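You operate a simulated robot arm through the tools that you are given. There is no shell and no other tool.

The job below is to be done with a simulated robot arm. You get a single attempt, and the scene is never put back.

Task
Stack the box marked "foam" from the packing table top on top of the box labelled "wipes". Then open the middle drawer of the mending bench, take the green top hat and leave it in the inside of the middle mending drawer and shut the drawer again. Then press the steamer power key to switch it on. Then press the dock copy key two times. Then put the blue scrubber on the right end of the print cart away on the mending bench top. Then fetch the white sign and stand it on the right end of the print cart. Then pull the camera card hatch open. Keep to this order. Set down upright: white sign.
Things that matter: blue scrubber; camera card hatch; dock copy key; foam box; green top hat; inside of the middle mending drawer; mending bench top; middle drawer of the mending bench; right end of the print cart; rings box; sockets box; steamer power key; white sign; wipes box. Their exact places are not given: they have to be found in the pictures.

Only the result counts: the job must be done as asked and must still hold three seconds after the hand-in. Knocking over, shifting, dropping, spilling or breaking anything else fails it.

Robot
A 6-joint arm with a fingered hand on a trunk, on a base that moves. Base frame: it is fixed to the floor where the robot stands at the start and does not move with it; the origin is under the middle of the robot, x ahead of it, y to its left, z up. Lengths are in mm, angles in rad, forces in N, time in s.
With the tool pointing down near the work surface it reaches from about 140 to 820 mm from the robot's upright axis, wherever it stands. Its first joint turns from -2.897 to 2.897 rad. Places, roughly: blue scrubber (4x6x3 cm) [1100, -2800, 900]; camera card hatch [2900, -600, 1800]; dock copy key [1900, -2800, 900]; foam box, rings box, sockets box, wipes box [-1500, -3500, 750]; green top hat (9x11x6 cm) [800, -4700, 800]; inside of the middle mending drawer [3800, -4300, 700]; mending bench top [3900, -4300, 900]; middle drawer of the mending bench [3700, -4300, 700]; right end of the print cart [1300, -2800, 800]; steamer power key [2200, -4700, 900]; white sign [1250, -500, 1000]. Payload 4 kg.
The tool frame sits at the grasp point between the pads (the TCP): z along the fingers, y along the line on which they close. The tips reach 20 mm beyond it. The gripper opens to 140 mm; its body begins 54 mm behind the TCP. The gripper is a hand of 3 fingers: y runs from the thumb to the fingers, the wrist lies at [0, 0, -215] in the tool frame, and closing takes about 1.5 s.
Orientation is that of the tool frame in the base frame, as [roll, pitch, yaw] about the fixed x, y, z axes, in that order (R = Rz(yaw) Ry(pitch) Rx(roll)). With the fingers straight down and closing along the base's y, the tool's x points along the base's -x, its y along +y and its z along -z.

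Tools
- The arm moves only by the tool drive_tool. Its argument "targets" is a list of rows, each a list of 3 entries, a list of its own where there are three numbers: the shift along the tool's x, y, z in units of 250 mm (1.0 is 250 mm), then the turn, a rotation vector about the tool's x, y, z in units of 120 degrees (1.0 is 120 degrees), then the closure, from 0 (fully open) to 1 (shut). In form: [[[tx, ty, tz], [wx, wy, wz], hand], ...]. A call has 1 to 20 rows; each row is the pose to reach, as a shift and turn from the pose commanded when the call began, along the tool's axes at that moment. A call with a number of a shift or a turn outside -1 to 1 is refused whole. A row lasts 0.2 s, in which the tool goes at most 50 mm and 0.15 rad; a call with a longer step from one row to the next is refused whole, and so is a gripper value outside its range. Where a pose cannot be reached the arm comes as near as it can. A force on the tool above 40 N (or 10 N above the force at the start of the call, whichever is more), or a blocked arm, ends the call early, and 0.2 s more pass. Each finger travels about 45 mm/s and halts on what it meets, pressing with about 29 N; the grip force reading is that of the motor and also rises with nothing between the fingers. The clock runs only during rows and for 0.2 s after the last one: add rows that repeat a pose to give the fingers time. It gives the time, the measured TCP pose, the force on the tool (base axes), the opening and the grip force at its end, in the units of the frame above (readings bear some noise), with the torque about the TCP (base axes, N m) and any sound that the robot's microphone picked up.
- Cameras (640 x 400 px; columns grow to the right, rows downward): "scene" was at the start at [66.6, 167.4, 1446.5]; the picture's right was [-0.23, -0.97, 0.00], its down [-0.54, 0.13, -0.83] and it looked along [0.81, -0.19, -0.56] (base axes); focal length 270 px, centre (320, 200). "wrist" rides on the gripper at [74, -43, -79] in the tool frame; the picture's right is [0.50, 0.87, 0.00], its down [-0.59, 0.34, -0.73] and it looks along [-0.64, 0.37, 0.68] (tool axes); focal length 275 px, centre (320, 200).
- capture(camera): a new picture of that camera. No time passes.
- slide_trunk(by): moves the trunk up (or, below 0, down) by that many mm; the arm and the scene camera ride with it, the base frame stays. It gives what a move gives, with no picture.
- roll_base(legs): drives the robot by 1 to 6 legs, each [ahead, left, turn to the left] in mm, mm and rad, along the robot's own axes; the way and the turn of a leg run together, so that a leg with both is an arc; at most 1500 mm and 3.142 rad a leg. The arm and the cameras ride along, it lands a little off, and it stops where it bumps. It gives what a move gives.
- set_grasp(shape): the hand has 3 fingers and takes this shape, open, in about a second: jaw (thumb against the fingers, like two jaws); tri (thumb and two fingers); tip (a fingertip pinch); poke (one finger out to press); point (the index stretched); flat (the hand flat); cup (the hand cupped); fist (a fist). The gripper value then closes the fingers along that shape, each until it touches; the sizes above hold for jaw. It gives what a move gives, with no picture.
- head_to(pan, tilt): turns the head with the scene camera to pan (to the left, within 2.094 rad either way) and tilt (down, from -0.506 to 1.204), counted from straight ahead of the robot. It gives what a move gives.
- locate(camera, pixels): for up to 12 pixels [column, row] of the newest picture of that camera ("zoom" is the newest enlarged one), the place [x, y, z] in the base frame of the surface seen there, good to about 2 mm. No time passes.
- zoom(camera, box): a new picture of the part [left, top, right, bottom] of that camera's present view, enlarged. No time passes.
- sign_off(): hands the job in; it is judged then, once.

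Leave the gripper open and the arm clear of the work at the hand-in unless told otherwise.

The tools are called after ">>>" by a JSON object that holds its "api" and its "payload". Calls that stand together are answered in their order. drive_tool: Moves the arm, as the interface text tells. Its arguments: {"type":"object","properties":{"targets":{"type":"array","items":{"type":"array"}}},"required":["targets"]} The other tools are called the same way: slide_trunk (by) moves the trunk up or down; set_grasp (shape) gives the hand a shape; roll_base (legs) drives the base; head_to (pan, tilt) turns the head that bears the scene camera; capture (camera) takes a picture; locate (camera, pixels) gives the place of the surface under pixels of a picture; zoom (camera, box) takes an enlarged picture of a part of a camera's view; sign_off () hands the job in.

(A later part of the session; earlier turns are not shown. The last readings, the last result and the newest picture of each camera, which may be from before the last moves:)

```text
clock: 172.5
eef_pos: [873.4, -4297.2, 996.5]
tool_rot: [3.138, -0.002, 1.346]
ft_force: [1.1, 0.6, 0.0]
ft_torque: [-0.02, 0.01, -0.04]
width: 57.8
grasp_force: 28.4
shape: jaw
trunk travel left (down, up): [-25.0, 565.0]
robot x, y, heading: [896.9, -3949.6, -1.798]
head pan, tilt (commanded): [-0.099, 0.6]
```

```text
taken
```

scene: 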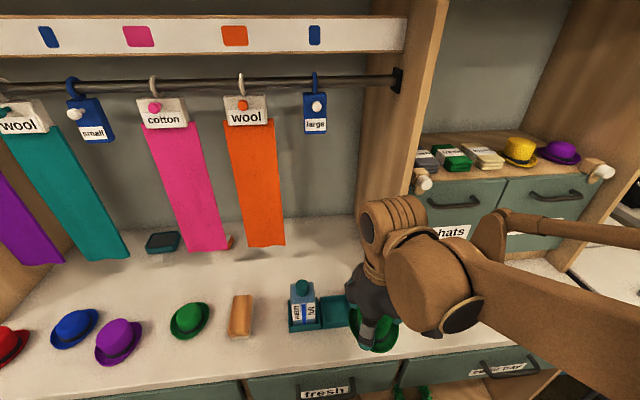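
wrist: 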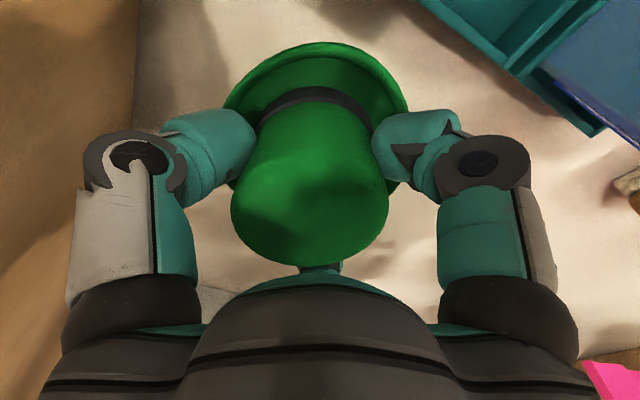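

Everything is intact. I back out, turn to the mending bench, and drive to about 620 mm before the drawer place.

>>> {"api": "roll_base", "payload": {"legs": [[-200, 0, 0], [0, 0, 1.571], [1400, 0, 0]]}}

>>> {"api": "head_to", "payload": {"pan": 0.0, "tilt": 0.6}}

>>> {"api": "capture", "payload": {"camera": "scene"}}

```text
clock: 184.4
eef_pos: [2640.9, -4078.7, 996.3]
tool_rot: [3.139, -0.001, 2.927]
ft_force: [0.6, -0.3, -0.5]
ft_torque: [0.0, -0.01, 0.02]
width: 57.5
grasp_force: 29.7
shape: jaw
trunk travel left (down, up): [-25.0, 565.0]
robot x, y, heading: [2295.6, -4061.1, -0.215]
head pan, tilt (commanded): [-0.099, 0.6]
```

```text
clock: 185.1
eef_pos: [2640.5, -4079.0, 996.8]
tool_rot: [3.14, -0.001, 2.926]
ft_force: [0.4, -0.9, 0.2]
ft_torque: [0.03, 0.03, -0.01]
width: 57.3
grasp_force: 28.8
shape: jaw
trunk travel left (down, up): [-25.0, 565.0]
robot x, y, heading: [2295.2, -4063.2, -0.216]
head pan, tilt (commanded): [0.0, 0.6]
```

```text
taken
```

scene: 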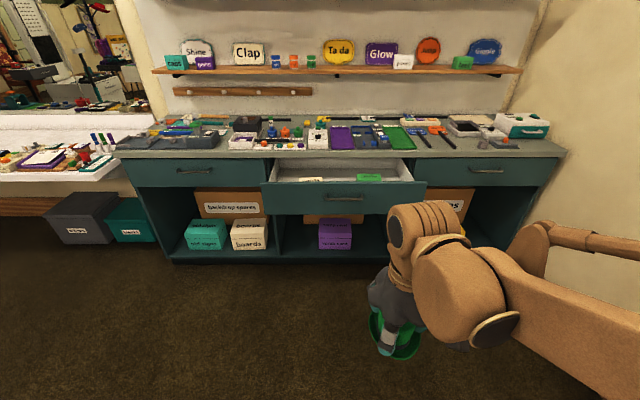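

>>> {"api": "roll_base", "payload": {"legs": [[590, 75, -0.012]]}}

>>> {"api": "head_to", "payload": {"pan": 0.0, "tilt": 0.8}}

>>> {"api": "capture", "payload": {"camera": "scene"}}

>>> {"api": "capture", "payload": {"camera": "wrist"}}

```text
clock: 188.4
eef_pos: [3229.0, -4142.4, 996.9]
tool_rot: [3.139, -0.003, 2.909]
ft_force: [-0.4, 0.1, 0.0]
ft_torque: [-0.01, 0.0, 0.01]
width: 57.4
grasp_force: 28.9
shape: jaw
trunk travel left (down, up): [-25.0, 565.0]
robot x, y, heading: [2881.4, -4117.9, -0.231]
head pan, tilt (commanded): [0.0, 0.6]
```

```text
clock: 189.2
eef_pos: [3229.6, -4142.1, 996.9]
tool_rot: [3.141, -0.002, 2.909]
ft_force: [0.0, 0.0, 0.6]
ft_torque: [0.02, -0.01, -0.01]
width: 57.5
grasp_force: 29.4
shape: jaw
trunk travel left (down, up): [-25.0, 565.0]
robot x, y, heading: [2883.2, -4121.7, -0.231]
head pan, tilt (commanded): [0.0, 0.799]
```

```text
taken
```

scene: 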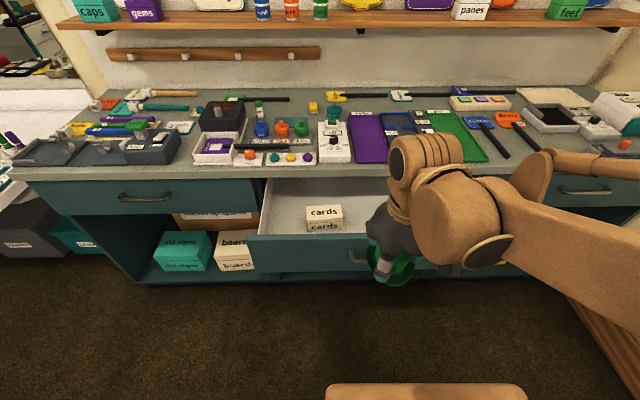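

```text
taken
```

wrist: 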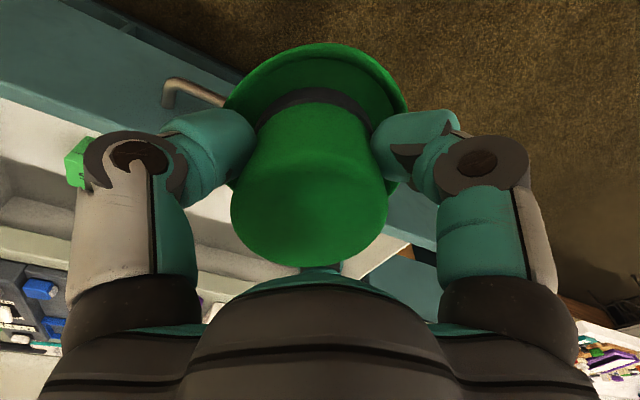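

I locate the drawer front, cards box and floor from here.

>>> {"api": "locate", "payload": {"camera": "scene", "pixels": [[300, 237], [260, 237], [324, 210], [324, 228], [308, 215], [341, 215], [290, 225], [355, 225], [350, 190], [300, 180], [360, 205], [262, 190]]}}

```text
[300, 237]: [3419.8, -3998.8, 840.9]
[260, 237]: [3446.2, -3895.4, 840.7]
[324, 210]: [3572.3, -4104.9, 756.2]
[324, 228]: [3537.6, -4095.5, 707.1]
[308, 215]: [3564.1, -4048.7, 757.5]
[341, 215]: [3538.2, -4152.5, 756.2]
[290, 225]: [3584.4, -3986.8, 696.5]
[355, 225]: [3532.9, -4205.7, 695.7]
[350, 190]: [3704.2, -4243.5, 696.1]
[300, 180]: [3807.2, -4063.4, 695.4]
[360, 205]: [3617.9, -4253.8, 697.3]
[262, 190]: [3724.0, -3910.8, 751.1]
```

Plan: put the hat at n≈4385, l≈-3335 (between cards and cloths boxes). I move forward over the drawer.

>>> {"api": "drive_tool", "payload": {"targets": [[[-0.15, -0.02, 0], [0, 0, 0], 1], [[-0.32, -0.05, 0], [0, 0, 0], 1], [[-0.49, -0.08, 0], [0, 0, 0], 1], [[-0.66, -0.11, 0], [0, 0, 0], 1], [[-0.83, -0.134, 0], [0, 0, 0], 1], [[-0.98, -0.134, 0], [0, 0, 0], 1], [[-0.98, -0.134, 0], [0, 0, 0], 1]]}}

>>> {"api": "drive_tool", "payload": {"targets": [[[-0.11, 0, 0], [0, 0, 0], 1], [[-0.216, 0, 0.06], [0, 0, 0], 1], [[-0.216, 0, 0.2], [0, 0, 0], 1], [[-0.216, 0, 0.3], [0, 0, 0], 1], [[-0.216, 0, 0.3], [0, 0, 0], 1]]}}

>>> {"api": "capture", "payload": {"camera": "scene"}}

>>> {"api": "capture", "payload": {"camera": "wrist"}}

```text
clock: 190.8
eef_pos: [3461.7, -4230.4, 995.9]
tool_rot: [3.14, -0.002, 2.91]
ft_force: [0.2, -0.2, -0.7]
ft_torque: [0.02, 0.02, 0.05]
width: 57.2
grasp_force: 28.8
shape: jaw
trunk travel left (down, up): [-25.0, 565.0]
robot x, y, heading: [2884.3, -4116.2, -0.229]
head pan, tilt (commanded): [0.0, 0.799]
```

```text
clock: 192.0
eef_pos: [3514.1, -4243.6, 920.9]
tool_rot: [3.141, -0.002, 2.911]
ft_force: [-0.3, 0.5, -0.9]
ft_torque: [-0.03, 0.01, 0.0]
width: 57.2
grasp_force: 28.7
shape: jaw
trunk travel left (down, up): [-25.0, 565.0]
robot x, y, heading: [2879.2, -4120.7, -0.235]
head pan, tilt (commanded): [0.0, 0.799]
```

```text
taken
```

scene: 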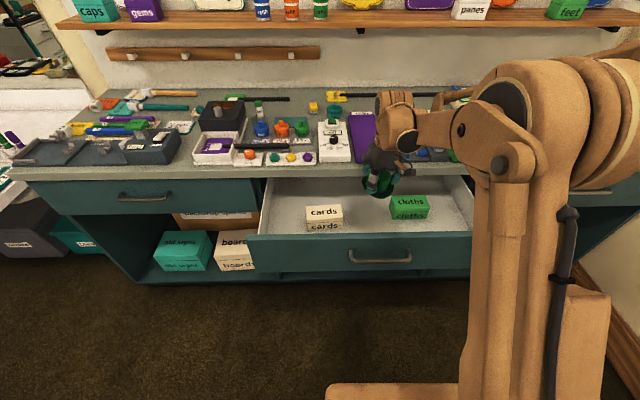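

```text
taken
```

wrist: 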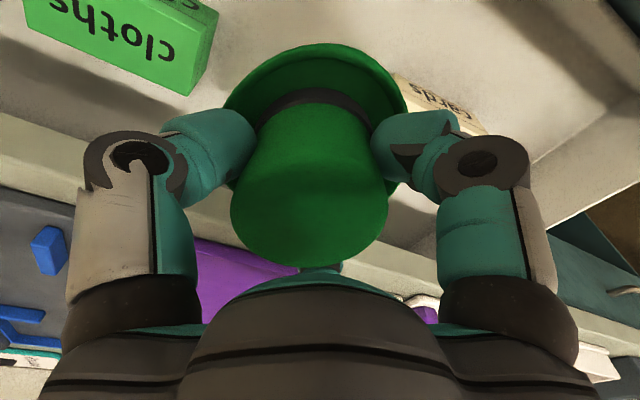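

>>> {"api": "locate", "payload": {"camera": "scene", "pixels": [[393, 203], [426, 203], [410, 215], [341, 212], [341, 225], [393, 214], [370, 215], [375, 168]]}}

>>> {"api": "locate", "payload": {"camera": "wrist", "pixels": [[180, 85], [205, 60], [420, 85], [460, 105], [300, 280], [150, 150]]}}

```text
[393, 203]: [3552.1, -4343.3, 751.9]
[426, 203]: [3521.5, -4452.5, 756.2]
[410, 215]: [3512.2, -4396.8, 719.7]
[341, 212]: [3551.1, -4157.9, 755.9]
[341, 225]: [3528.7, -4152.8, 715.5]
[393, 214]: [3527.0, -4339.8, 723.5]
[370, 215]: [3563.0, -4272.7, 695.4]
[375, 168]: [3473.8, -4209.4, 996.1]
```

```text
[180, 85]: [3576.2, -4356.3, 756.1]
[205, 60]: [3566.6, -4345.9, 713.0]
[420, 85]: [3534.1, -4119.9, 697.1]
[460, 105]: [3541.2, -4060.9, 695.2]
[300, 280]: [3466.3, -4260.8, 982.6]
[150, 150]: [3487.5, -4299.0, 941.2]
```

The gap between boxes is 182 mm and the hat is centred in it. I lower to TCP z≈742.

>>> {"api": "drive_tool", "payload": {"targets": [[[0, 0, 0.14], [0, 0, 0], 1], [[0, 0, 0.28], [0, 0, 0], 1], [[0, 0, 0.42], [0, 0, 0], 1], [[0, 0, 0.56], [0, 0, 0], 1], [[0, 0, 0.66], [0, 0, 0], 1], [[0, 0, 0.708], [0, 0, 0], 1], [[0, 0, 0.708], [0, 0, 0], 1]]}}

>>> {"api": "capture", "payload": {"camera": "scene"}}

>>> {"api": "capture", "payload": {"camera": "wrist"}}

```text
clock: 193.6
eef_pos: [3512.4, -4242.6, 745.2]
tool_rot: [3.139, -0.003, 2.91]
ft_force: [0.4, 0.3, -0.2]
ft_torque: [0.01, 0.02, 0.0]
width: 57.5
grasp_force: 28.9
shape: jaw
trunk travel left (down, up): [-25.0, 565.0]
robot x, y, heading: [2884.7, -4119.7, -0.233]
head pan, tilt (commanded): [0.0, 0.799]
```

```text
taken
```

scene: 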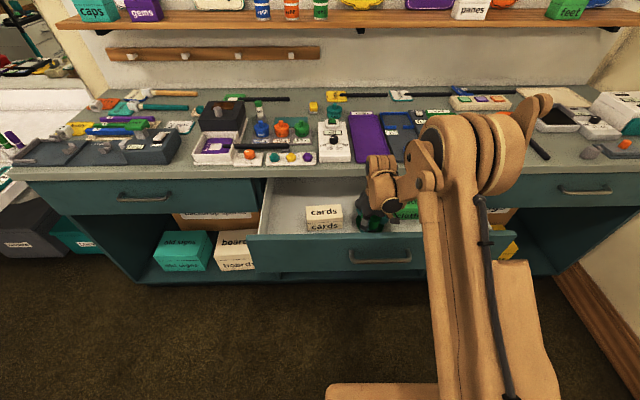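

```text
taken
```

wrist: 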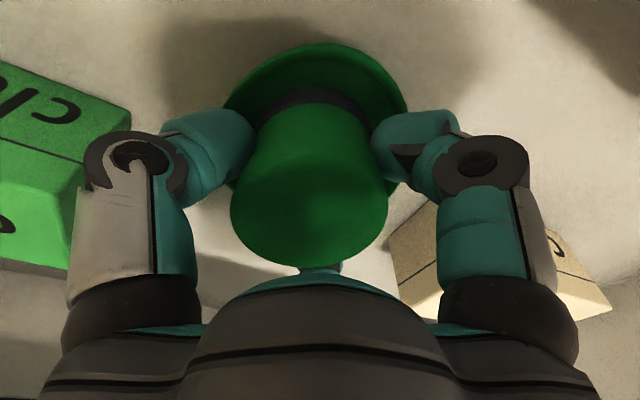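

I lower the last millimetres until contact.

>>> {"api": "drive_tool", "payload": {"targets": [[[0, 0, 0.01], [0, 0, 0], 1], [[0, 0, 0.02], [0, 0, 0], 1], [[0, 0, 0.026], [0, 0, 0], 1]]}}

```text
clock: 194.4
eef_pos: [3512.3, -4243.0, 737.3]
tool_rot: [3.14, -0.002, 2.909]
ft_force: [0.0, 1.1, 0.0]
ft_torque: [-0.01, 0.02, 0.02]
width: 57.3
grasp_force: 29.0
shape: jaw
trunk travel left (down, up): [-25.0, 565.0]
robot x, y, heading: [2884.2, -4116.3, -0.241]
head pan, tilt (commanded): [0.0, 0.799]
```

>>> {"api": "drive_tool", "payload": {"targets": [[[0, 0, 0.006], [0, 0, 0], 1], [[0, 0, 0.01], [0, 0, 0], 1]]}}

```text
clock: 195.0
eef_pos: [3513.6, -4241.8, 735.3]
tool_rot: [3.14, -0.001, 2.908]
ft_force: [0.9, 0.7, 7.3]
ft_torque: [-0.21, 0.03, 0.01]
width: 57.4
grasp_force: 28.9
shape: jaw
trunk travel left (down, up): [-25.0, 565.0]
robot x, y, heading: [2883.9, -4119.6, -0.236]
head pan, tilt (commanded): [0.0, 0.799]
```

Contact at 7 N. I open the hand to about 0.35.

>>> {"api": "drive_tool", "payload": {"targets": [[[0, 0, 0], [0, 0, 0], 0.58], [[0, 0, 0], [0, 0, 0], 0.5], [[0, 0, 0], [0, 0, 0], 0.42], [[0, 0, 0], [0, 0, 0], 0.36], [[0, 0, 0], [0, 0, 0], 0.36], [[0, 0, 0], [0, 0, 0], 0.36]]}}

>>> {"api": "capture", "payload": {"camera": "wrist"}}

```text
clock: 196.4
eef_pos: [3513.2, -4241.1, 735.8]
tool_rot: [3.139, 0.0, 2.91]
ft_force: [-0.6, -1.0, -0.8]
ft_torque: [0.03, 0.01, -0.01]
width: 89.0
grasp_force: 0.0
shape: jaw
trunk travel left (down, up): [-25.0, 565.0]
robot x, y, heading: [2883.4, -4115.8, -0.233]
head pan, tilt (commanded): [0.0, 0.799]
```

```text
taken
```

wrist: 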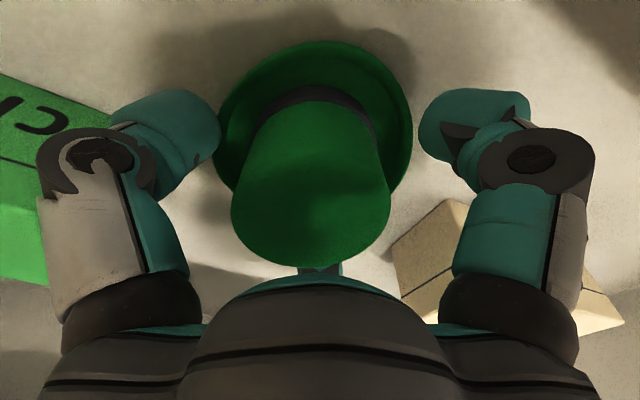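

Hat is free and standing. I rise straight up 210 mm.

>>> {"api": "drive_tool", "payload": {"targets": [[[0, 0, -0.08], [0, 0, 0], 0.36], [[0, 0, -0.2], [0, 0, 0], 0.36], [[0, 0, -0.36], [0, 0, 0], 0.36], [[0, 0, -0.54], [0, 0, 0], 0.36], [[0, 0, -0.72], [0, 0, 0], 0.36], [[0, 0, -0.86], [0, 0, 0], 0.36], [[0, 0, -0.86], [0, 0, 0], 0.36]]}}

>>> {"api": "capture", "payload": {"camera": "scene"}}

>>> {"api": "capture", "payload": {"camera": "wrist"}}

```text
clock: 198.0
eef_pos: [3512.6, -4244.1, 951.5]
tool_rot: [3.14, -0.002, 2.91]
ft_force: [-0.1, -0.1, -0.1]
ft_torque: [0.02, -0.01, 0.02]
width: 89.0
grasp_force: 0.1
shape: jaw
trunk travel left (down, up): [-25.0, 565.0]
robot x, y, heading: [2886.2, -4121.2, -0.234]
head pan, tilt (commanded): [0.0, 0.799]
```

```text
taken
```

scene: 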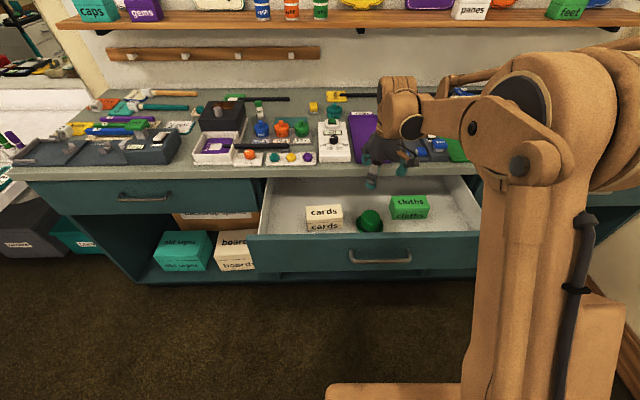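

```text
taken
```

wrist: 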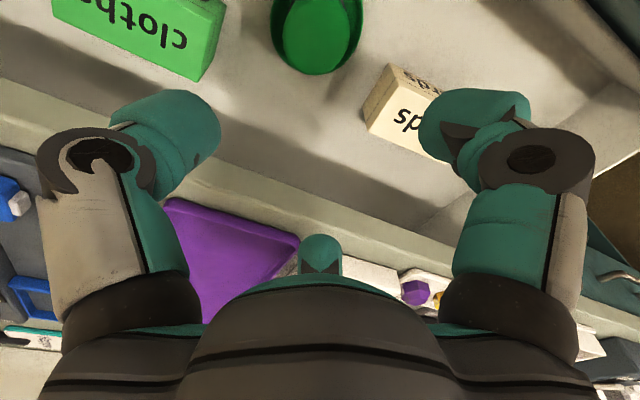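

The hat stands in the drawer between the boxes. To shut it I'll re-grip the handle bar and push. I back the base to the earlier gripping distance.

>>> {"api": "roll_base", "payload": {"legs": [[-390, 28, 0]]}}

>>> {"api": "drive_tool", "payload": {"targets": [[[-0.021, 0, 0], [-0.0385, -0.0385, 0.0385], 0.45], [[-0.043, 0, 0], [-0.077, -0.077, 0.077], 0.45], [[-0.064, 0, 0], [-0.1155, -0.1155, 0.1155], 0.45], [[-0.085, 0, 0], [-0.154, -0.154, 0.154], 0.45], [[-0.107, 0, 0], [-0.1925, -0.1925, 0.1925], 0.45], [[-0.128, 0, 0], [-0.231, -0.231, 0.231], 0.45], [[-0.149, 0, 0], [-0.2695, -0.2695, 0.2695], 0.45], [[-0.171, 0, 0], [-0.308, -0.308, 0.308], 0.45], [[-0.192, 0, 0], [-0.3465, -0.3465, 0.3465], 0.45], [[-0.213, 0, 0], [-0.385, -0.385, 0.385], 0.45], [[-0.235, 0, 0], [-0.4235, -0.4235, 0.4235], 0.45], [[-0.256, 0, 0], [-0.462, -0.462, 0.462], 0.45], [[-0.277, 0, 0], [-0.5005, -0.5005, 0.5005], 0.45], [[-0.299, 0, 0], [-0.539, -0.539, 0.539], 0.45], [[-0.32, 0, 0], [-0.577, -0.577, 0.577], 0.45], [[-0.32, 0, 0], [-0.577, -0.577, 0.577], 0.45]]}}

>>> {"api": "capture", "payload": {"camera": "scene"}}

```text
clock: 200.4
eef_pos: [3146.2, -4126.2, 950.1]
tool_rot: [3.14, -0.001, 2.914]
ft_force: [0.3, 0.2, -0.7]
ft_torque: [-0.01, -0.01, 0.0]
width: 88.8
grasp_force: 0.0
shape: jaw
trunk travel left (down, up): [-25.0, 565.0]
robot x, y, heading: [2518.9, -4002.5, -0.23]
head pan, tilt (commanded): [0.0, 0.799]
```

```text
clock: 203.8
eef_pos: [3222.8, -4141.0, 954.2]
tool_rot: [1.586, 0.029, 1.386]
ft_force: [0.0, -0.3, -0.4]
ft_torque: [0.02, -0.03, -0.05]
width: 77.2
grasp_force: 0.0
shape: jaw
out of reach, approached as far as the arm can: row 15, 16
trunk travel left (down, up): [-25.0, 565.0]
robot x, y, heading: [2513.4, -4001.7, -0.236]
head pan, tilt (commanded): [0.0, 0.799]
```

```text
taken
```

scene: 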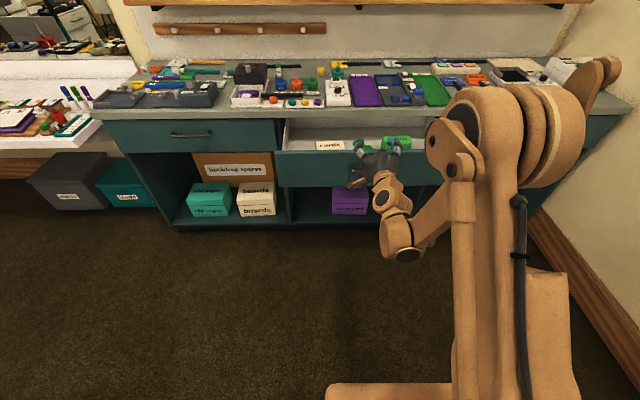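

Nearly oriented. I finish aligning and go to pre-grip: forward 69, right 32, down 167.

>>> {"api": "drive_tool", "payload": {"targets": [[[-0.03, -0.13, 0.1], [-0.002, -0.005, 0.004], 0.45], [[-0.06, -0.26, 0.17], [-0.004, -0.01, 0.007], 0.45], [[-0.1, -0.39, 0.23], [-0.006, -0.015, 0.01], 0.45], [[-0.14, -0.53, 0.27], [-0.007, -0.021, 0.014], 0.45], [[-0.14, -0.668, 0.27], [-0.007, -0.021, 0.014], 0.45], [[-0.14, -0.668, 0.27], [-0.007, -0.021, 0.014], 0.45]]}}

>>> {"api": "capture", "payload": {"camera": "wrist"}}

>>> {"api": "zoom", "payload": {"camera": "scene", "box": [260, 100, 500, 250]}}

```text
clock: 205.2
eef_pos: [3278.9, -4190.9, 785.8]
tool_rot: [1.57, -0.002, 1.342]
ft_force: [-1.1, -0.2, -0.7]
ft_torque: [0.01, -0.03, 0.01]
width: 77.3
grasp_force: 0.0
shape: jaw
trunk travel left (down, up): [-25.0, 565.0]
robot x, y, heading: [2515.4, -4005.0, -0.233]
head pan, tilt (commanded): [0.0, 0.799]
```

```text
taken
```

wrist: 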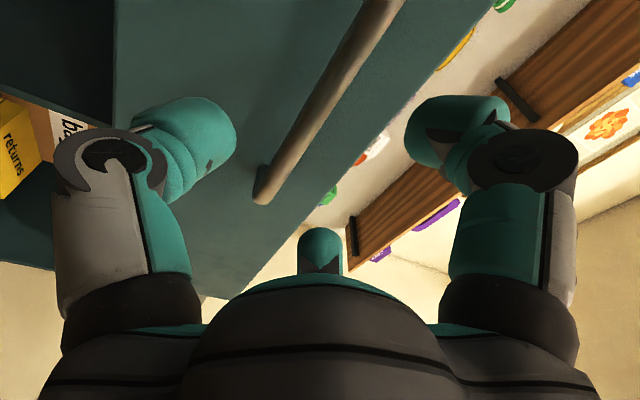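

```text
2.67 times, centred on (380, 175) of scene
```

zoom: 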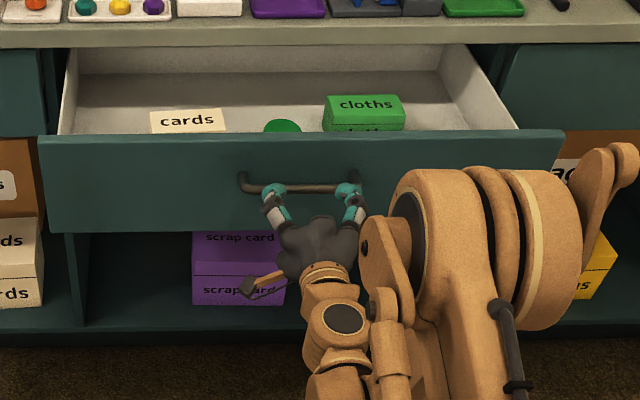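

>>> {"api": "locate", "payload": {"camera": "wrist", "pixels": [[275, 170], [300, 130], [340, 70], [370, 20], [300, 170], [250, 90]]}}

```text
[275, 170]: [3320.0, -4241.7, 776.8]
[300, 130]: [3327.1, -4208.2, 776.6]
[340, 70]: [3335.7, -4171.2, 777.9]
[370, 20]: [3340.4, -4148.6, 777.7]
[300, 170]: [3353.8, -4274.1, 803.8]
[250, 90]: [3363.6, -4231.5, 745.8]
```

Bar is ~57 mm ahead. I move in and grip it.

>>> {"api": "drive_tool", "payload": {"targets": [[[0, -0.006, 0.08], [0, 0, 0], 0.45], [[0, -0.011, 0.16], [0, 0, 0], 0.45], [[0, -0.011, 0.228], [0, 0, 0], 0.45], [[0, -0.011, 0.228], [0, 0, 0], 0.7], [[0, -0.011, 0.228], [0, 0, 0], 1], [[0, -0.011, 0.228], [0, 0, 0], 1], [[0, -0.011, 0.228], [0, 0, 0], 1], [[0, -0.011, 0.228], [0, 0, 0], 1], [[0, -0.011, 0.228], [0, 0, 0], 1], [[0, -0.011, 0.228], [0, 0, 0], 1]]}}

>>> {"api": "capture", "payload": {"camera": "wrist"}}

```text
clock: 207.4
eef_pos: [3334.4, -4205.0, 784.3]
tool_rot: [1.569, -0.001, 1.343]
ft_force: [1.6, -1.0, 13.3]
ft_torque: [0.0, 0.05, 0.0]
width: 16.4
grasp_force: 29.2
shape: jaw
trunk travel left (down, up): [-25.0, 565.0]
robot x, y, heading: [2514.5, -4004.0, -0.23]
head pan, tilt (commanded): [0.0, 0.799]
```

```text
taken
```

wrist: 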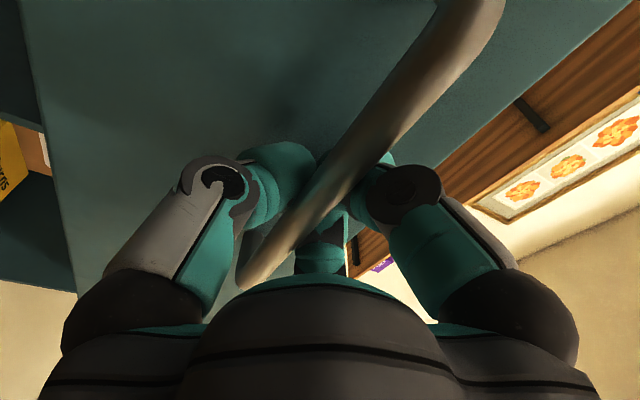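

Gripped again. I push by driving the base forward 220 mm.

>>> {"api": "roll_base", "payload": {"legs": [[220, 0, 0]]}}

>>> {"api": "capture", "payload": {"camera": "scene"}}

```text
clock: 209.1
eef_pos: [3550.7, -4254.6, 784.9]
tool_rot: [1.57, 0.0, 1.342]
ft_force: [1.5, -1.2, 1.7]
ft_torque: [0.0, 0.02, 0.0]
width: 16.4
grasp_force: 29.3
shape: jaw
trunk travel left (down, up): [-25.0, 565.0]
robot x, y, heading: [2738.4, -4052.6, -0.23]
head pan, tilt (commanded): [0.0, 0.799]
```

```text
taken
```

scene: 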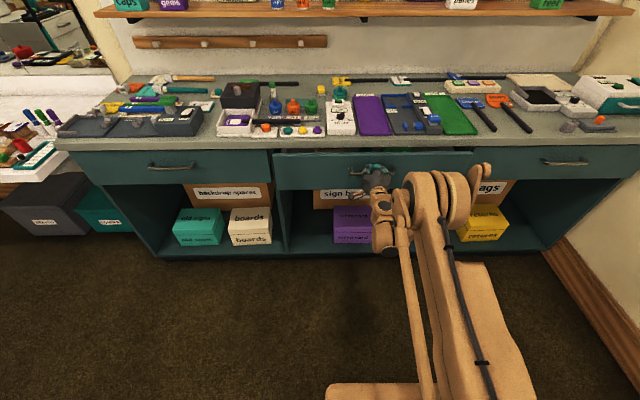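

Nearly shut. I push the last ~22 mm with the arm in small steps.

>>> {"api": "drive_tool", "payload": {"targets": [[[0, 0, 0.02], [0, 0, 0], 1], [[0, 0, 0.04], [0, 0, 0], 1], [[0, 0, 0.06], [0, 0, 0], 1], [[0, 0, 0.075], [0, 0, 0], 1], [[0, 0, 0.09], [0, 0, 0], 1]]}}

>>> {"api": "zoom", "payload": {"camera": "scene", "box": [240, 120, 500, 260]}}

```text
clock: 210.3
eef_pos: [3572.7, -4260.3, 783.3]
tool_rot: [1.57, -0.002, 1.344]
ft_force: [0.1, 1.3, 2.3]
ft_torque: [-0.03, 0.07, 0.0]
width: 16.2
grasp_force: 28.7
shape: jaw
trunk travel left (down, up): [-25.0, 565.0]
robot x, y, heading: [2734.8, -4056.6, -0.232]
head pan, tilt (commanded): [0.0, 0.799]
```

```text
2.46 times, centred on (370, 190) of scene
```

zoom: 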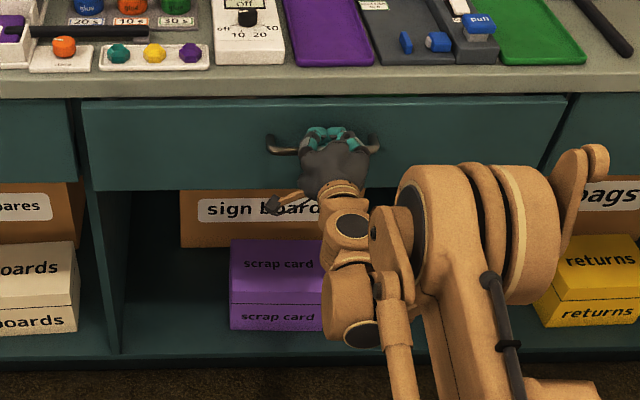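

I check the drawer face against its closed place (n≈4485).

>>> {"api": "locate", "payload": {"camera": "zoom", "pixels": [[150, 150], [220, 150], [450, 120], [150, 105], [40, 140], [600, 150], [245, 190], [60, 60]]}}

```text
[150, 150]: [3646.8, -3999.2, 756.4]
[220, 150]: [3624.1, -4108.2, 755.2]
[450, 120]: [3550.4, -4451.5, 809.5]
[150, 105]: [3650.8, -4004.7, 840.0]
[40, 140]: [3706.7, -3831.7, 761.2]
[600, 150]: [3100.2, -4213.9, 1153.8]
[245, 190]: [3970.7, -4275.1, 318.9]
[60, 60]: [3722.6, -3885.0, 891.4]
```

The face is still ~23 mm out. I keep pushing in small steps until the force rises.

>>> {"api": "drive_tool", "payload": {"targets": [[[0, 0, 0.02], [0, 0, 0], 1], [[0, 0, 0.04], [0, 0, 0], 1], [[0, 0, 0.06], [0, 0, 0], 1], [[0, 0, 0.075], [0, 0, 0], 1], [[0, 0, 0.085], [0, 0, 0], 1], [[0, 0, 0.095], [0, 0, 0], 1]]}}

>>> {"api": "zoom", "payload": {"camera": "scene", "box": [240, 120, 500, 260]}}

>>> {"api": "locate", "payload": {"camera": "zoom", "pixels": [[150, 150], [220, 150], [450, 120], [40, 140]]}}

```text
clock: 211.7
eef_pos: [3595.9, -4264.1, 784.8]
tool_rot: [1.572, -0.001, 1.343]
ft_force: [-6.7, 3.1, 0.7]
ft_torque: [-0.03, 0.02, 0.03]
width: 16.3
grasp_force: 28.7
shape: jaw
trunk travel left (down, up): [-25.0, 565.0]
robot x, y, heading: [2734.6, -4054.4, -0.231]
head pan, tilt (commanded): [0.0, 0.799]
```

```text
2.46 times, centred on (370, 190) of scene
```

zoom: 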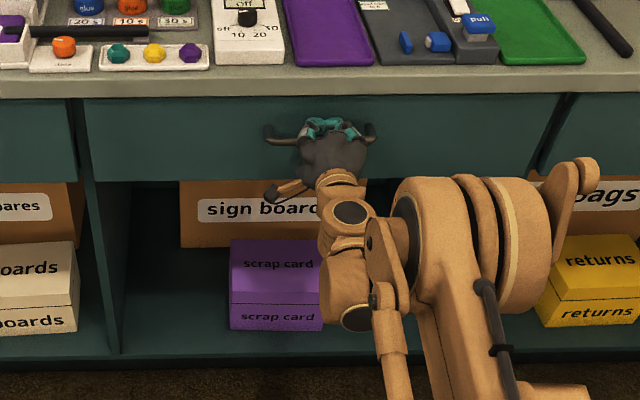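

```text
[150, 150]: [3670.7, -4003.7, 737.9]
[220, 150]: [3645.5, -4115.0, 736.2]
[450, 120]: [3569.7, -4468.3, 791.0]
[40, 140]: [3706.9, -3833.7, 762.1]
```

Within a millimetre of its closed place with a 7 N reaction. One more gentle 3 mm push.

>>> {"api": "drive_tool", "payload": {"targets": [[[0, 0, 0.006], [0, 0, 0], 1], [[0, 0, 0.012], [0, 0, 0], 1]]}}

```text
clock: 212.4
eef_pos: [3595.9, -4264.7, 785.0]
tool_rot: [1.571, -0.001, 1.343]
ft_force: [-15.0, 2.5, 0.8]
ft_torque: [0.0, -0.02, 0.04]
width: 16.7
grasp_force: 29.4
shape: jaw
trunk travel left (down, up): [-25.0, 565.0]
robot x, y, heading: [2731.3, -4052.2, -0.234]
head pan, tilt (commanded): [0.0, 0.799]
stopped in row 2: the force on the tool passed its limit at 41 N (the readings are from after the stop); the commanded pose is now the measured one
```

Firm stop: the drawer is shut. I open the hand and back off straight.

>>> {"api": "drive_tool", "payload": {"targets": [[[0, 0, 0], [0, 0, 0], 0.8], [[0, 0, 0], [0, 0, 0], 0.6], [[0, 0, 0], [0, 0, 0], 0.4], [[0, 0, 0], [0, 0, 0], 0.4], [[0, 0, 0], [0, 0, 0], 0.4], [[0, 0, 0], [0, 0, 0], 0.4]]}}

>>> {"api": "roll_base", "payload": {"legs": [[-200, 0, 0]]}}

>>> {"api": "zoom", "payload": {"camera": "scene", "box": [200, 80, 520, 260]}}

```text
clock: 213.5
eef_pos: [3593.7, -4265.4, 785.4]
tool_rot: [1.571, -0.002, 1.342]
ft_force: [-32.6, 6.7, 3.0]
ft_torque: [0.17, 0.36, 0.13]
width: 72.6
grasp_force: 0.0
shape: jaw
trunk travel left (down, up): [-25.0, 565.0]
robot x, y, heading: [2729.4, -4053.3, -0.23]
head pan, tilt (commanded): [0.0, 0.799]
stopped in row 5: the force on the tool passed its limit at 42 N (the readings are from after the stop); the commanded pose is now the measured one
```

```text
clock: 215.1
eef_pos: [3403.4, -4221.6, 783.9]
tool_rot: [1.575, -0.002, 1.341]
ft_force: [0.6, -0.5, -0.9]
ft_torque: [0.01, -0.01, -0.01]
width: 83.9
grasp_force: 0.0
shape: jaw
trunk travel left (down, up): [-25.0, 565.0]
robot x, y, heading: [2535.3, -4005.6, -0.232]
head pan, tilt (commanded): [0.0, 0.799]
```

```text
2.00 times, centred on (360, 170) of scene
```

zoom: 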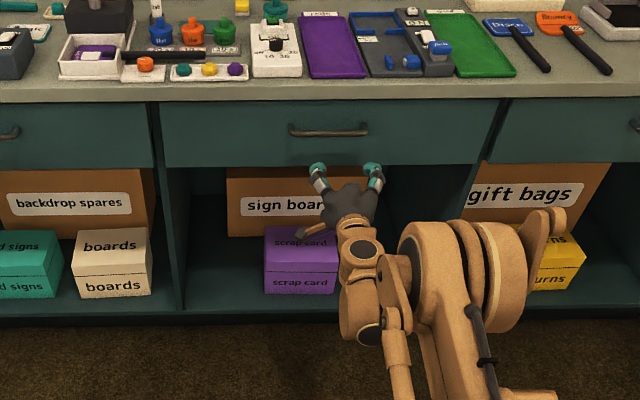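

>>> {"api": "locate", "payload": {"camera": "zoom", "pixels": [[240, 140], [200, 140], [440, 130], [130, 140], [540, 130], [290, 130], [367, 130]]}}

```text
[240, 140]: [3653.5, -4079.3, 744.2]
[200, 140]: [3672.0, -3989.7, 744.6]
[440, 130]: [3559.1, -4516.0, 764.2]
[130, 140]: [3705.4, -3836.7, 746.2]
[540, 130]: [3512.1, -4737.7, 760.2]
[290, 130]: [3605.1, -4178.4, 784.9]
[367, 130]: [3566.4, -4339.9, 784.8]
```

Drawer flush and shut. Next: the steamer power key near (2200,-4700,900). I restore the arm to tool-down, retracted.

>>> {"api": "drive_tool", "payload": {"targets": [[[0, 0.1, -0.03], [0, 0, 0], 0.4], [[0, 0.2, -0.06], [0.0385, 0.0385, -0.0385], 0.3], [[0, 0.3, -0.09], [0.077, 0.077, -0.077], 0.2], [[0, 0.4, -0.12], [0.1155, 0.1155, -0.1155], 0.1], [[0, 0.5, -0.15], [0.154, 0.154, -0.154], 0], [[0, 0.6, -0.18], [0.1925, 0.1925, -0.1925], 0], [[0, 0.7, -0.21], [0.231, 0.231, -0.231], 0], [[0, 0.8, -0.24], [0.2695, 0.2695, -0.2695], 0], [[0, 0.9, -0.27], [0.308, 0.308, -0.308], 0], [[0, 0.95, -0.33], [0.3465, 0.3465, -0.3465], 0], [[0, 0.95, -0.4], [0.385, 0.385, -0.385], 0], [[0, 0.95, -0.46], [0.4235, 0.4235, -0.4235], 0], [[0, 0.95, -0.53], [0.462, 0.462, -0.462], 0], [[0, 0.95, -0.6], [0.5005, 0.5005, -0.5005], 0], [[0, 0.95, -0.67], [0.539, 0.539, -0.539], 0], [[0, 0.95, -0.73], [0.577, 0.577, -0.577], 0], [[0, 0.95, -0.73], [0.577, 0.577, -0.577], 0]]}}

>>> {"api": "drive_tool", "payload": {"targets": [[[0.18, 0, -0.03], [0, 0, 0], 0], [[0.36, 0, -0.06], [0, 0, 0], 0], [[0.54, 0, -0.09], [0, 0, 0], 0], [[0.72, 0, -0.12], [0, 0, 0], 0], [[0.9, 0, -0.15], [0, 0, 0], 0], [[1.0, 0, -0.18], [0, 0, 0], 0], [[1.0, 0, -0.18], [0, 0, 0], 0]]}}

>>> {"api": "head_to", "payload": {"pan": -1.8, "tilt": 0.6}}

>>> {"api": "capture", "payload": {"camera": "scene"}}

```text
clock: 218.7
eef_pos: [3223.8, -4179.4, 1021.8]
tool_rot: [3.141, -0.002, 2.911]
ft_force: [-0.2, -0.2, -0.4]
ft_torque: [-0.02, -0.01, -0.02]
width: 139.9
grasp_force: 0.2
shape: jaw
trunk travel left (down, up): [-25.0, 565.0]
robot x, y, heading: [2536.9, -4007.8, -0.232]
head pan, tilt (commanded): [0.0, 0.799]
```

```text
clock: 220.3
eef_pos: [2979.9, -4122.6, 1067.6]
tool_rot: [3.141, 0.001, 2.914]
ft_force: [0.2, -1.0, -0.2]
ft_torque: [0.0, -0.02, 0.01]
width: 139.9
grasp_force: 0.1
shape: jaw
trunk travel left (down, up): [-25.0, 565.0]
robot x, y, heading: [2540.4, -4013.5, -0.228]
head pan, tilt (commanded): [0.0, 0.799]
```

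```text
clock: 222.1
eef_pos: [2981.5, -4124.2, 1067.2]
tool_rot: [3.14, 0.0, 2.913]
ft_force: [-0.8, -0.8, 0.3]
ft_torque: [0.01, -0.01, -0.02]
width: 140.2
grasp_force: 0.0
shape: jaw
trunk travel left (down, up): [-25.0, 565.0]
robot x, y, heading: [2543.3, -4008.1, -0.232]
head pan, tilt (commanded): [-1.799, 0.6]
```

```text
taken
```

scene: 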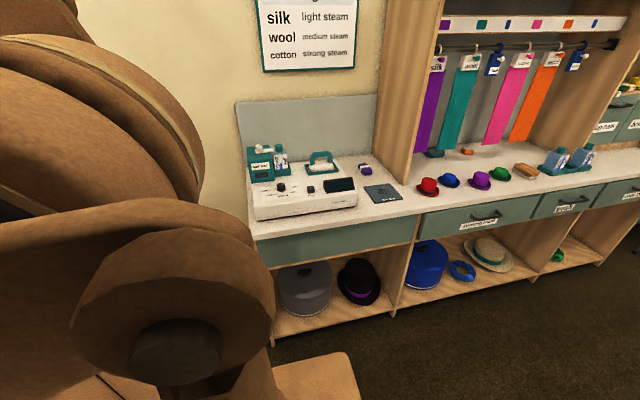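

I see the steamer unit (white, with teal parts) at about (300,190). I zoom on it.

>>> {"api": "zoom", "payload": {"camera": "scene", "box": [235, 135, 385, 230]}}

>>> {"api": "locate", "payload": {"camera": "scene", "pixels": [[281, 187], [310, 190], [340, 185], [296, 203], [265, 160], [320, 165], [258, 215], [355, 200], [320, 228], [340, 215]]}}

```text
4.21 times, centred on (310, 182) of scene
```

zoom: 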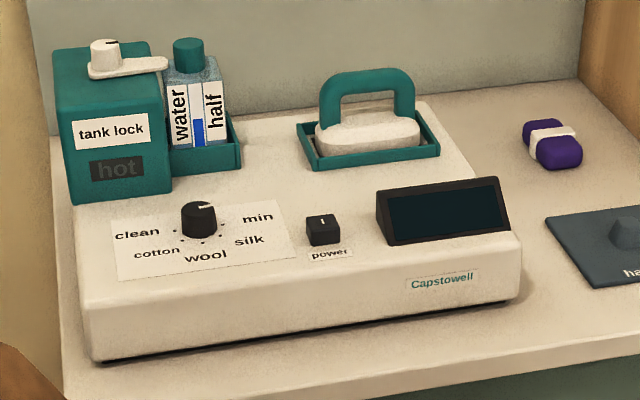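

```text
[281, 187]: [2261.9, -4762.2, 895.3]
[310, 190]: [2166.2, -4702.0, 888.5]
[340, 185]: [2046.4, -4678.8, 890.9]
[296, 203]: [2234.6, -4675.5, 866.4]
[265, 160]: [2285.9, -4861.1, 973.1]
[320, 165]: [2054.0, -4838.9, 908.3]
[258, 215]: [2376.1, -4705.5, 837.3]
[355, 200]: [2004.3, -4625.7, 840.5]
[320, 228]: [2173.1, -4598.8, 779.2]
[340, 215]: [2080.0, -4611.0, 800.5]
```

The power key is the black button at zoom (322,230). I locate it precisely.

>>> {"api": "locate", "payload": {"camera": "zoom", "pixels": [[322, 222], [322, 232], [322, 240], [310, 232], [335, 232], [322, 250], [290, 240], [350, 245], [330, 253], [198, 215], [440, 215], [322, 218]]}}

```text
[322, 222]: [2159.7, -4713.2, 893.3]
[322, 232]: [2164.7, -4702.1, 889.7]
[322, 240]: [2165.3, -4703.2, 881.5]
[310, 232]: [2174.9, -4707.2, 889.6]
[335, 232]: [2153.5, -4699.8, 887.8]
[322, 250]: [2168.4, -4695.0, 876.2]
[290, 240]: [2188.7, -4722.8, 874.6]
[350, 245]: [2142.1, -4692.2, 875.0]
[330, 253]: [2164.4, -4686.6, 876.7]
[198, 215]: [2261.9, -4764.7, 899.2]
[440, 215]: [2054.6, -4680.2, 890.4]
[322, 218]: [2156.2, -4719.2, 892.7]
```

The power key top is at ≈(2160,-4711,893), about 25 mm wide. I turn to face the bench, then shape the hand to "poke" and look where the finger tip is.

>>> {"api": "roll_base", "payload": {"legs": [[0, 0, -1.555]]}}

>>> {"api": "set_grasp", "payload": {"shape": "poke"}}

>>> {"api": "head_to", "payload": {"pan": -0.2, "tilt": 0.5}}

>>> {"api": "capture", "payload": {"camera": "scene"}}

>>> {"api": "capture", "payload": {"camera": "wrist"}}

```text
clock: 226.3
eef_pos: [2427.1, -4452.6, 1067.1]
tool_rot: [3.14, -0.001, 1.353]
ft_force: [0.0, -0.6, 0.0]
ft_torque: [0.04, 0.0, 0.01]
width: 140.0
grasp_force: 0.1
shape: jaw
trunk travel left (down, up): [-25.0, 565.0]
robot x, y, heading: [2537.7, -4010.2, -1.786]
head pan, tilt (commanded): [-1.799, 0.6]
```

```text
clock: 227.2
eef_pos: [2427.5, -4453.1, 1065.6]
tool_rot: [3.14, 0.0, 1.355]
ft_force: [-0.5, -0.1, -0.4]
ft_torque: [-0.04, 0.01, -0.06]
width: 0.1
grasp_force: 0.0
shape: poke
trunk travel left (down, up): [-25.0, 565.0]
robot x, y, heading: [2533.6, -4008.2, -1.793]
head pan, tilt (commanded): [-1.799, 0.6]
```

```text
clock: 228.9
eef_pos: [2427.0, -4453.6, 1065.1]
tool_rot: [3.14, 0.0, 1.354]
ft_force: [0.1, -0.2, -0.6]
ft_torque: [-0.04, 0.0, 0.01]
width: 0.0
grasp_force: 0.2
shape: poke
trunk travel left (down, up): [-25.0, 565.0]
robot x, y, heading: [2535.1, -4008.8, -1.789]
head pan, tilt (commanded): [-0.201, 0.499]
```

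```text
taken
```

scene: 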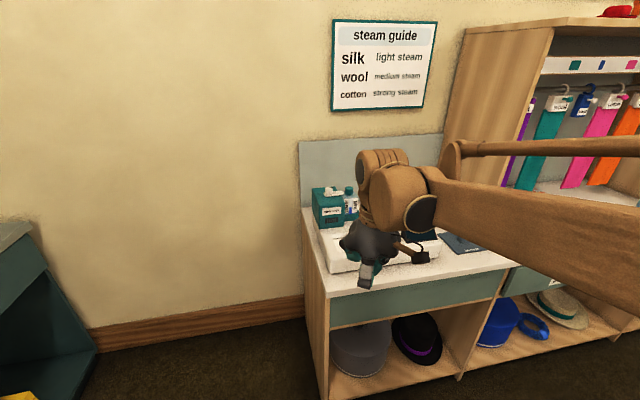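

```text
taken
```

wrist: 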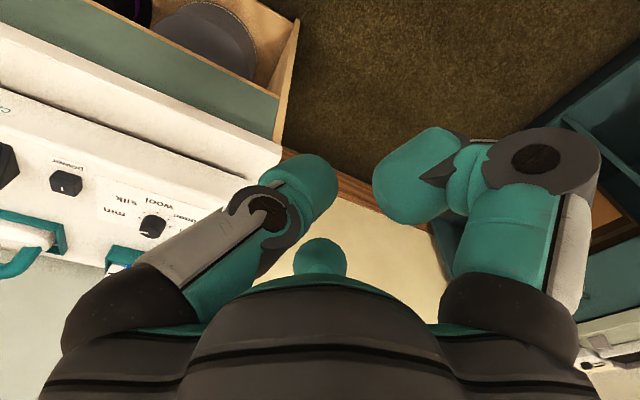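

I zoom on the hand to find the poking finger tip.

>>> {"api": "zoom", "payload": {"camera": "scene", "box": [320, 190, 460, 300]}}

>>> {"api": "locate", "payload": {"camera": "wrist", "pixels": [[315, 175], [325, 170], [300, 190], [410, 170], [390, 190], [430, 145], [320, 250], [320, 265], [450, 180], [520, 160]]}}

```text
3.64 times, centred on (390, 245) of scene
```

zoom: 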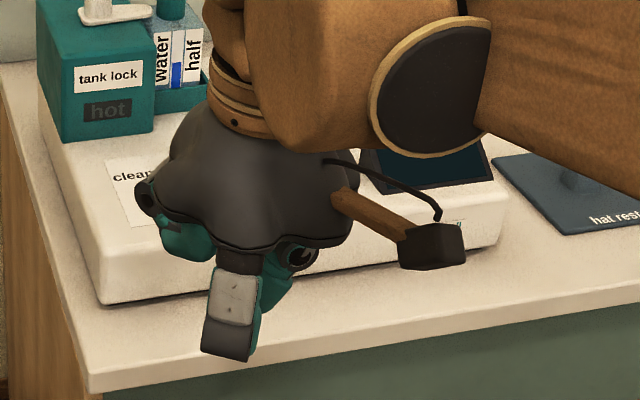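

```text
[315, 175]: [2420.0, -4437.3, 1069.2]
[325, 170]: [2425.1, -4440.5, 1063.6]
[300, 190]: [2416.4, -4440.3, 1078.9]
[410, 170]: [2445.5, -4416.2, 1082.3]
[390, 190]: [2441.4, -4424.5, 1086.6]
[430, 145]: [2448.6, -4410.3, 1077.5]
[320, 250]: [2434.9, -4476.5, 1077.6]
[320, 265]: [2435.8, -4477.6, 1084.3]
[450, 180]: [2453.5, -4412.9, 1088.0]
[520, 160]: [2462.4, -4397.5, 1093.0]
```

>>> {"api": "locate", "payload": {"camera": "zoom", "pixels": [[225, 350], [235, 335], [248, 355], [270, 300], [190, 255], [205, 245], [165, 240], [295, 255], [230, 290], [255, 320]]}}

```text
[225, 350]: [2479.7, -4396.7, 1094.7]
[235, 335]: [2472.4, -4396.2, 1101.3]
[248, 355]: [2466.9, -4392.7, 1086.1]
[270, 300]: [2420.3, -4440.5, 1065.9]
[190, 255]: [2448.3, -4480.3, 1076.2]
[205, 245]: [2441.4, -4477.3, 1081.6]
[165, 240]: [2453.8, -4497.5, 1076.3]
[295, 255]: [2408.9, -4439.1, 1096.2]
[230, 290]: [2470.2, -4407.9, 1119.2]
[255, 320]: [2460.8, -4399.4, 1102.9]
```

In poke the thumb reaches lowest (z≈1060 near TCP). I compare with the "point" shape.

>>> {"api": "set_grasp", "payload": {"shape": "point"}}

>>> {"api": "capture", "payload": {"camera": "wrist"}}

>>> {"api": "zoom", "payload": {"camera": "scene", "box": [320, 190, 460, 300]}}

```text
clock: 229.8
eef_pos: [2428.4, -4452.3, 1066.5]
tool_rot: [3.139, 0.0, 1.353]
ft_force: [0.1, 0.7, 0.2]
ft_torque: [0.0, -0.01, -0.01]
width: 0.0
grasp_force: 0.2
shape: point
trunk travel left (down, up): [-25.0, 565.0]
robot x, y, heading: [2537.5, -4003.2, -1.789]
head pan, tilt (commanded): [-0.201, 0.499]
```

```text
taken
```

wrist: 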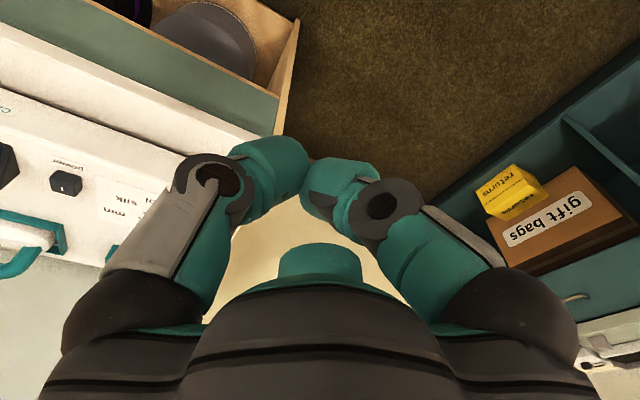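

```text
3.64 times, centred on (390, 245) of scene
```

zoom: 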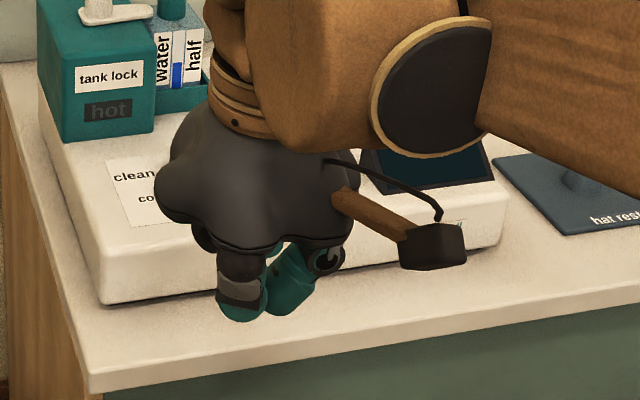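

>>> {"api": "locate", "payload": {"camera": "wrist", "pixels": [[280, 145], [300, 165], [260, 160], [330, 170], [320, 190], [350, 165], [320, 250], [300, 255], [345, 255]]}}

>>> {"api": "locate", "payload": {"camera": "zoom", "pixels": [[240, 312], [230, 305], [285, 300], [290, 310], [275, 305], [305, 270], [240, 285]]}}

```text
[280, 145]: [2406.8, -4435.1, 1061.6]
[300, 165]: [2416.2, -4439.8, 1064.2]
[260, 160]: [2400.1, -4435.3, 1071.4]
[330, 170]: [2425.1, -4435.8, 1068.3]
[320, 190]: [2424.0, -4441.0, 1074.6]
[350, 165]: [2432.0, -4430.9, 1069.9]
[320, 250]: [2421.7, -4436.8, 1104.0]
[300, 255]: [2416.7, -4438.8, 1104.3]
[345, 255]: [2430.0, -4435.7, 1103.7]
```

```text
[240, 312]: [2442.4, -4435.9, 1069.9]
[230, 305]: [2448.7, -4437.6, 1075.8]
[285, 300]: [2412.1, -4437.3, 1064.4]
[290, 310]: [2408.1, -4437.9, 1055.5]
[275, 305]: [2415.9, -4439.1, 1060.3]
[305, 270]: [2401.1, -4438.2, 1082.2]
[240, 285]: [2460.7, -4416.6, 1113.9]
```

I'll use "poke": its pressing finger lies on the TCP axis. I drive to put the key ~490 mm ahead of the axis.

>>> {"api": "set_grasp", "payload": {"shape": "poke"}}

>>> {"api": "roll_base", "payload": {"legs": [[280, -215, 0]]}}

>>> {"api": "head_to", "payload": {"pan": -0.1, "tilt": 0.85}}

>>> {"api": "capture", "payload": {"camera": "scene"}}

>>> {"api": "capture", "payload": {"camera": "wrist"}}

```text
clock: 230.7
eef_pos: [2427.3, -4452.8, 1066.9]
tool_rot: [3.141, 0.001, 1.355]
ft_force: [0.0, 0.4, -0.2]
ft_torque: [0.02, -0.01, -0.02]
width: 0.2
grasp_force: 0.1
shape: poke
trunk travel left (down, up): [-25.0, 565.0]
robot x, y, heading: [2538.0, -4008.6, -1.787]
head pan, tilt (commanded): [-0.201, 0.499]
```

```text
clock: 232.9
eef_pos: [2157.7, -4676.9, 1067.8]
tool_rot: [3.138, 0.0, 1.354]
ft_force: [0.3, 0.5, -1.8]
ft_torque: [0.0, 0.0, 0.01]
width: 0.0
grasp_force: 0.2
shape: poke
trunk travel left (down, up): [-25.0, 565.0]
robot x, y, heading: [2268.1, -4232.3, -1.794]
head pan, tilt (commanded): [-0.201, 0.499]
```

```text
clock: 233.8
eef_pos: [2157.0, -4678.0, 1066.6]
tool_rot: [3.139, 0.0, 1.354]
ft_force: [-0.2, 0.7, -0.7]
ft_torque: [-0.02, 0.01, -0.02]
width: 0.0
grasp_force: 0.1
shape: poke
trunk travel left (down, up): [-25.0, 565.0]
robot x, y, heading: [2261.9, -4232.9, -1.793]
head pan, tilt (commanded): [-0.099, 0.85]
```

```text
taken
```

scene: 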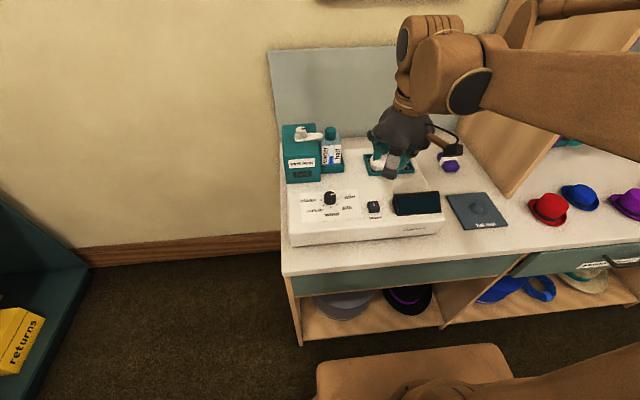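

```text
taken
```

wrist: 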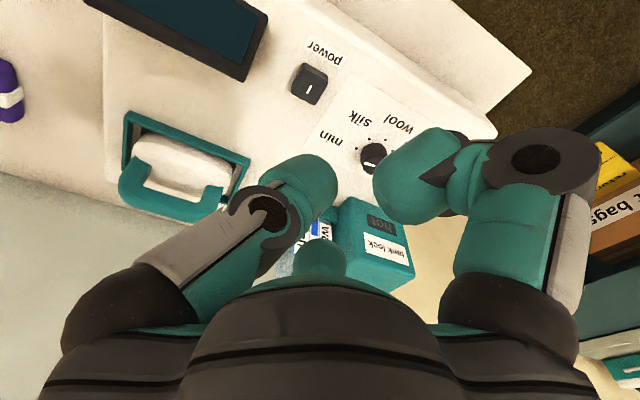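

I locate the key and thumb tip from both cameras.

>>> {"api": "locate", "payload": {"camera": "wrist", "pixels": [[310, 82], [297, 85], [322, 80], [310, 70], [310, 95], [305, 62], [318, 170], [330, 175], [305, 165]]}}

>>> {"api": "zoom", "payload": {"camera": "scene", "box": [320, 110, 480, 240]}}

```text
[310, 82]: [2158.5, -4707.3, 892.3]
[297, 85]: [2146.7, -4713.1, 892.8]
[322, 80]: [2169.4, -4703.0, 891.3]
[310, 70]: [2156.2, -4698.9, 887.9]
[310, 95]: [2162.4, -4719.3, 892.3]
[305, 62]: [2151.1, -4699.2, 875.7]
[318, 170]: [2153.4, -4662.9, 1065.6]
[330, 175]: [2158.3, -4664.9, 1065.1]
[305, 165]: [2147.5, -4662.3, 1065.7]
```

```text
3.08 times, centred on (400, 175) of scene
```

zoom: 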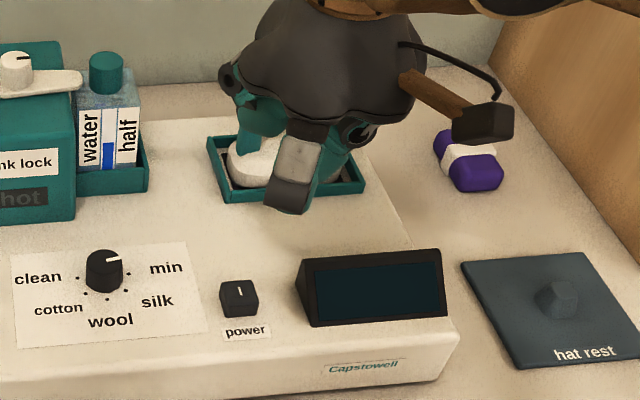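

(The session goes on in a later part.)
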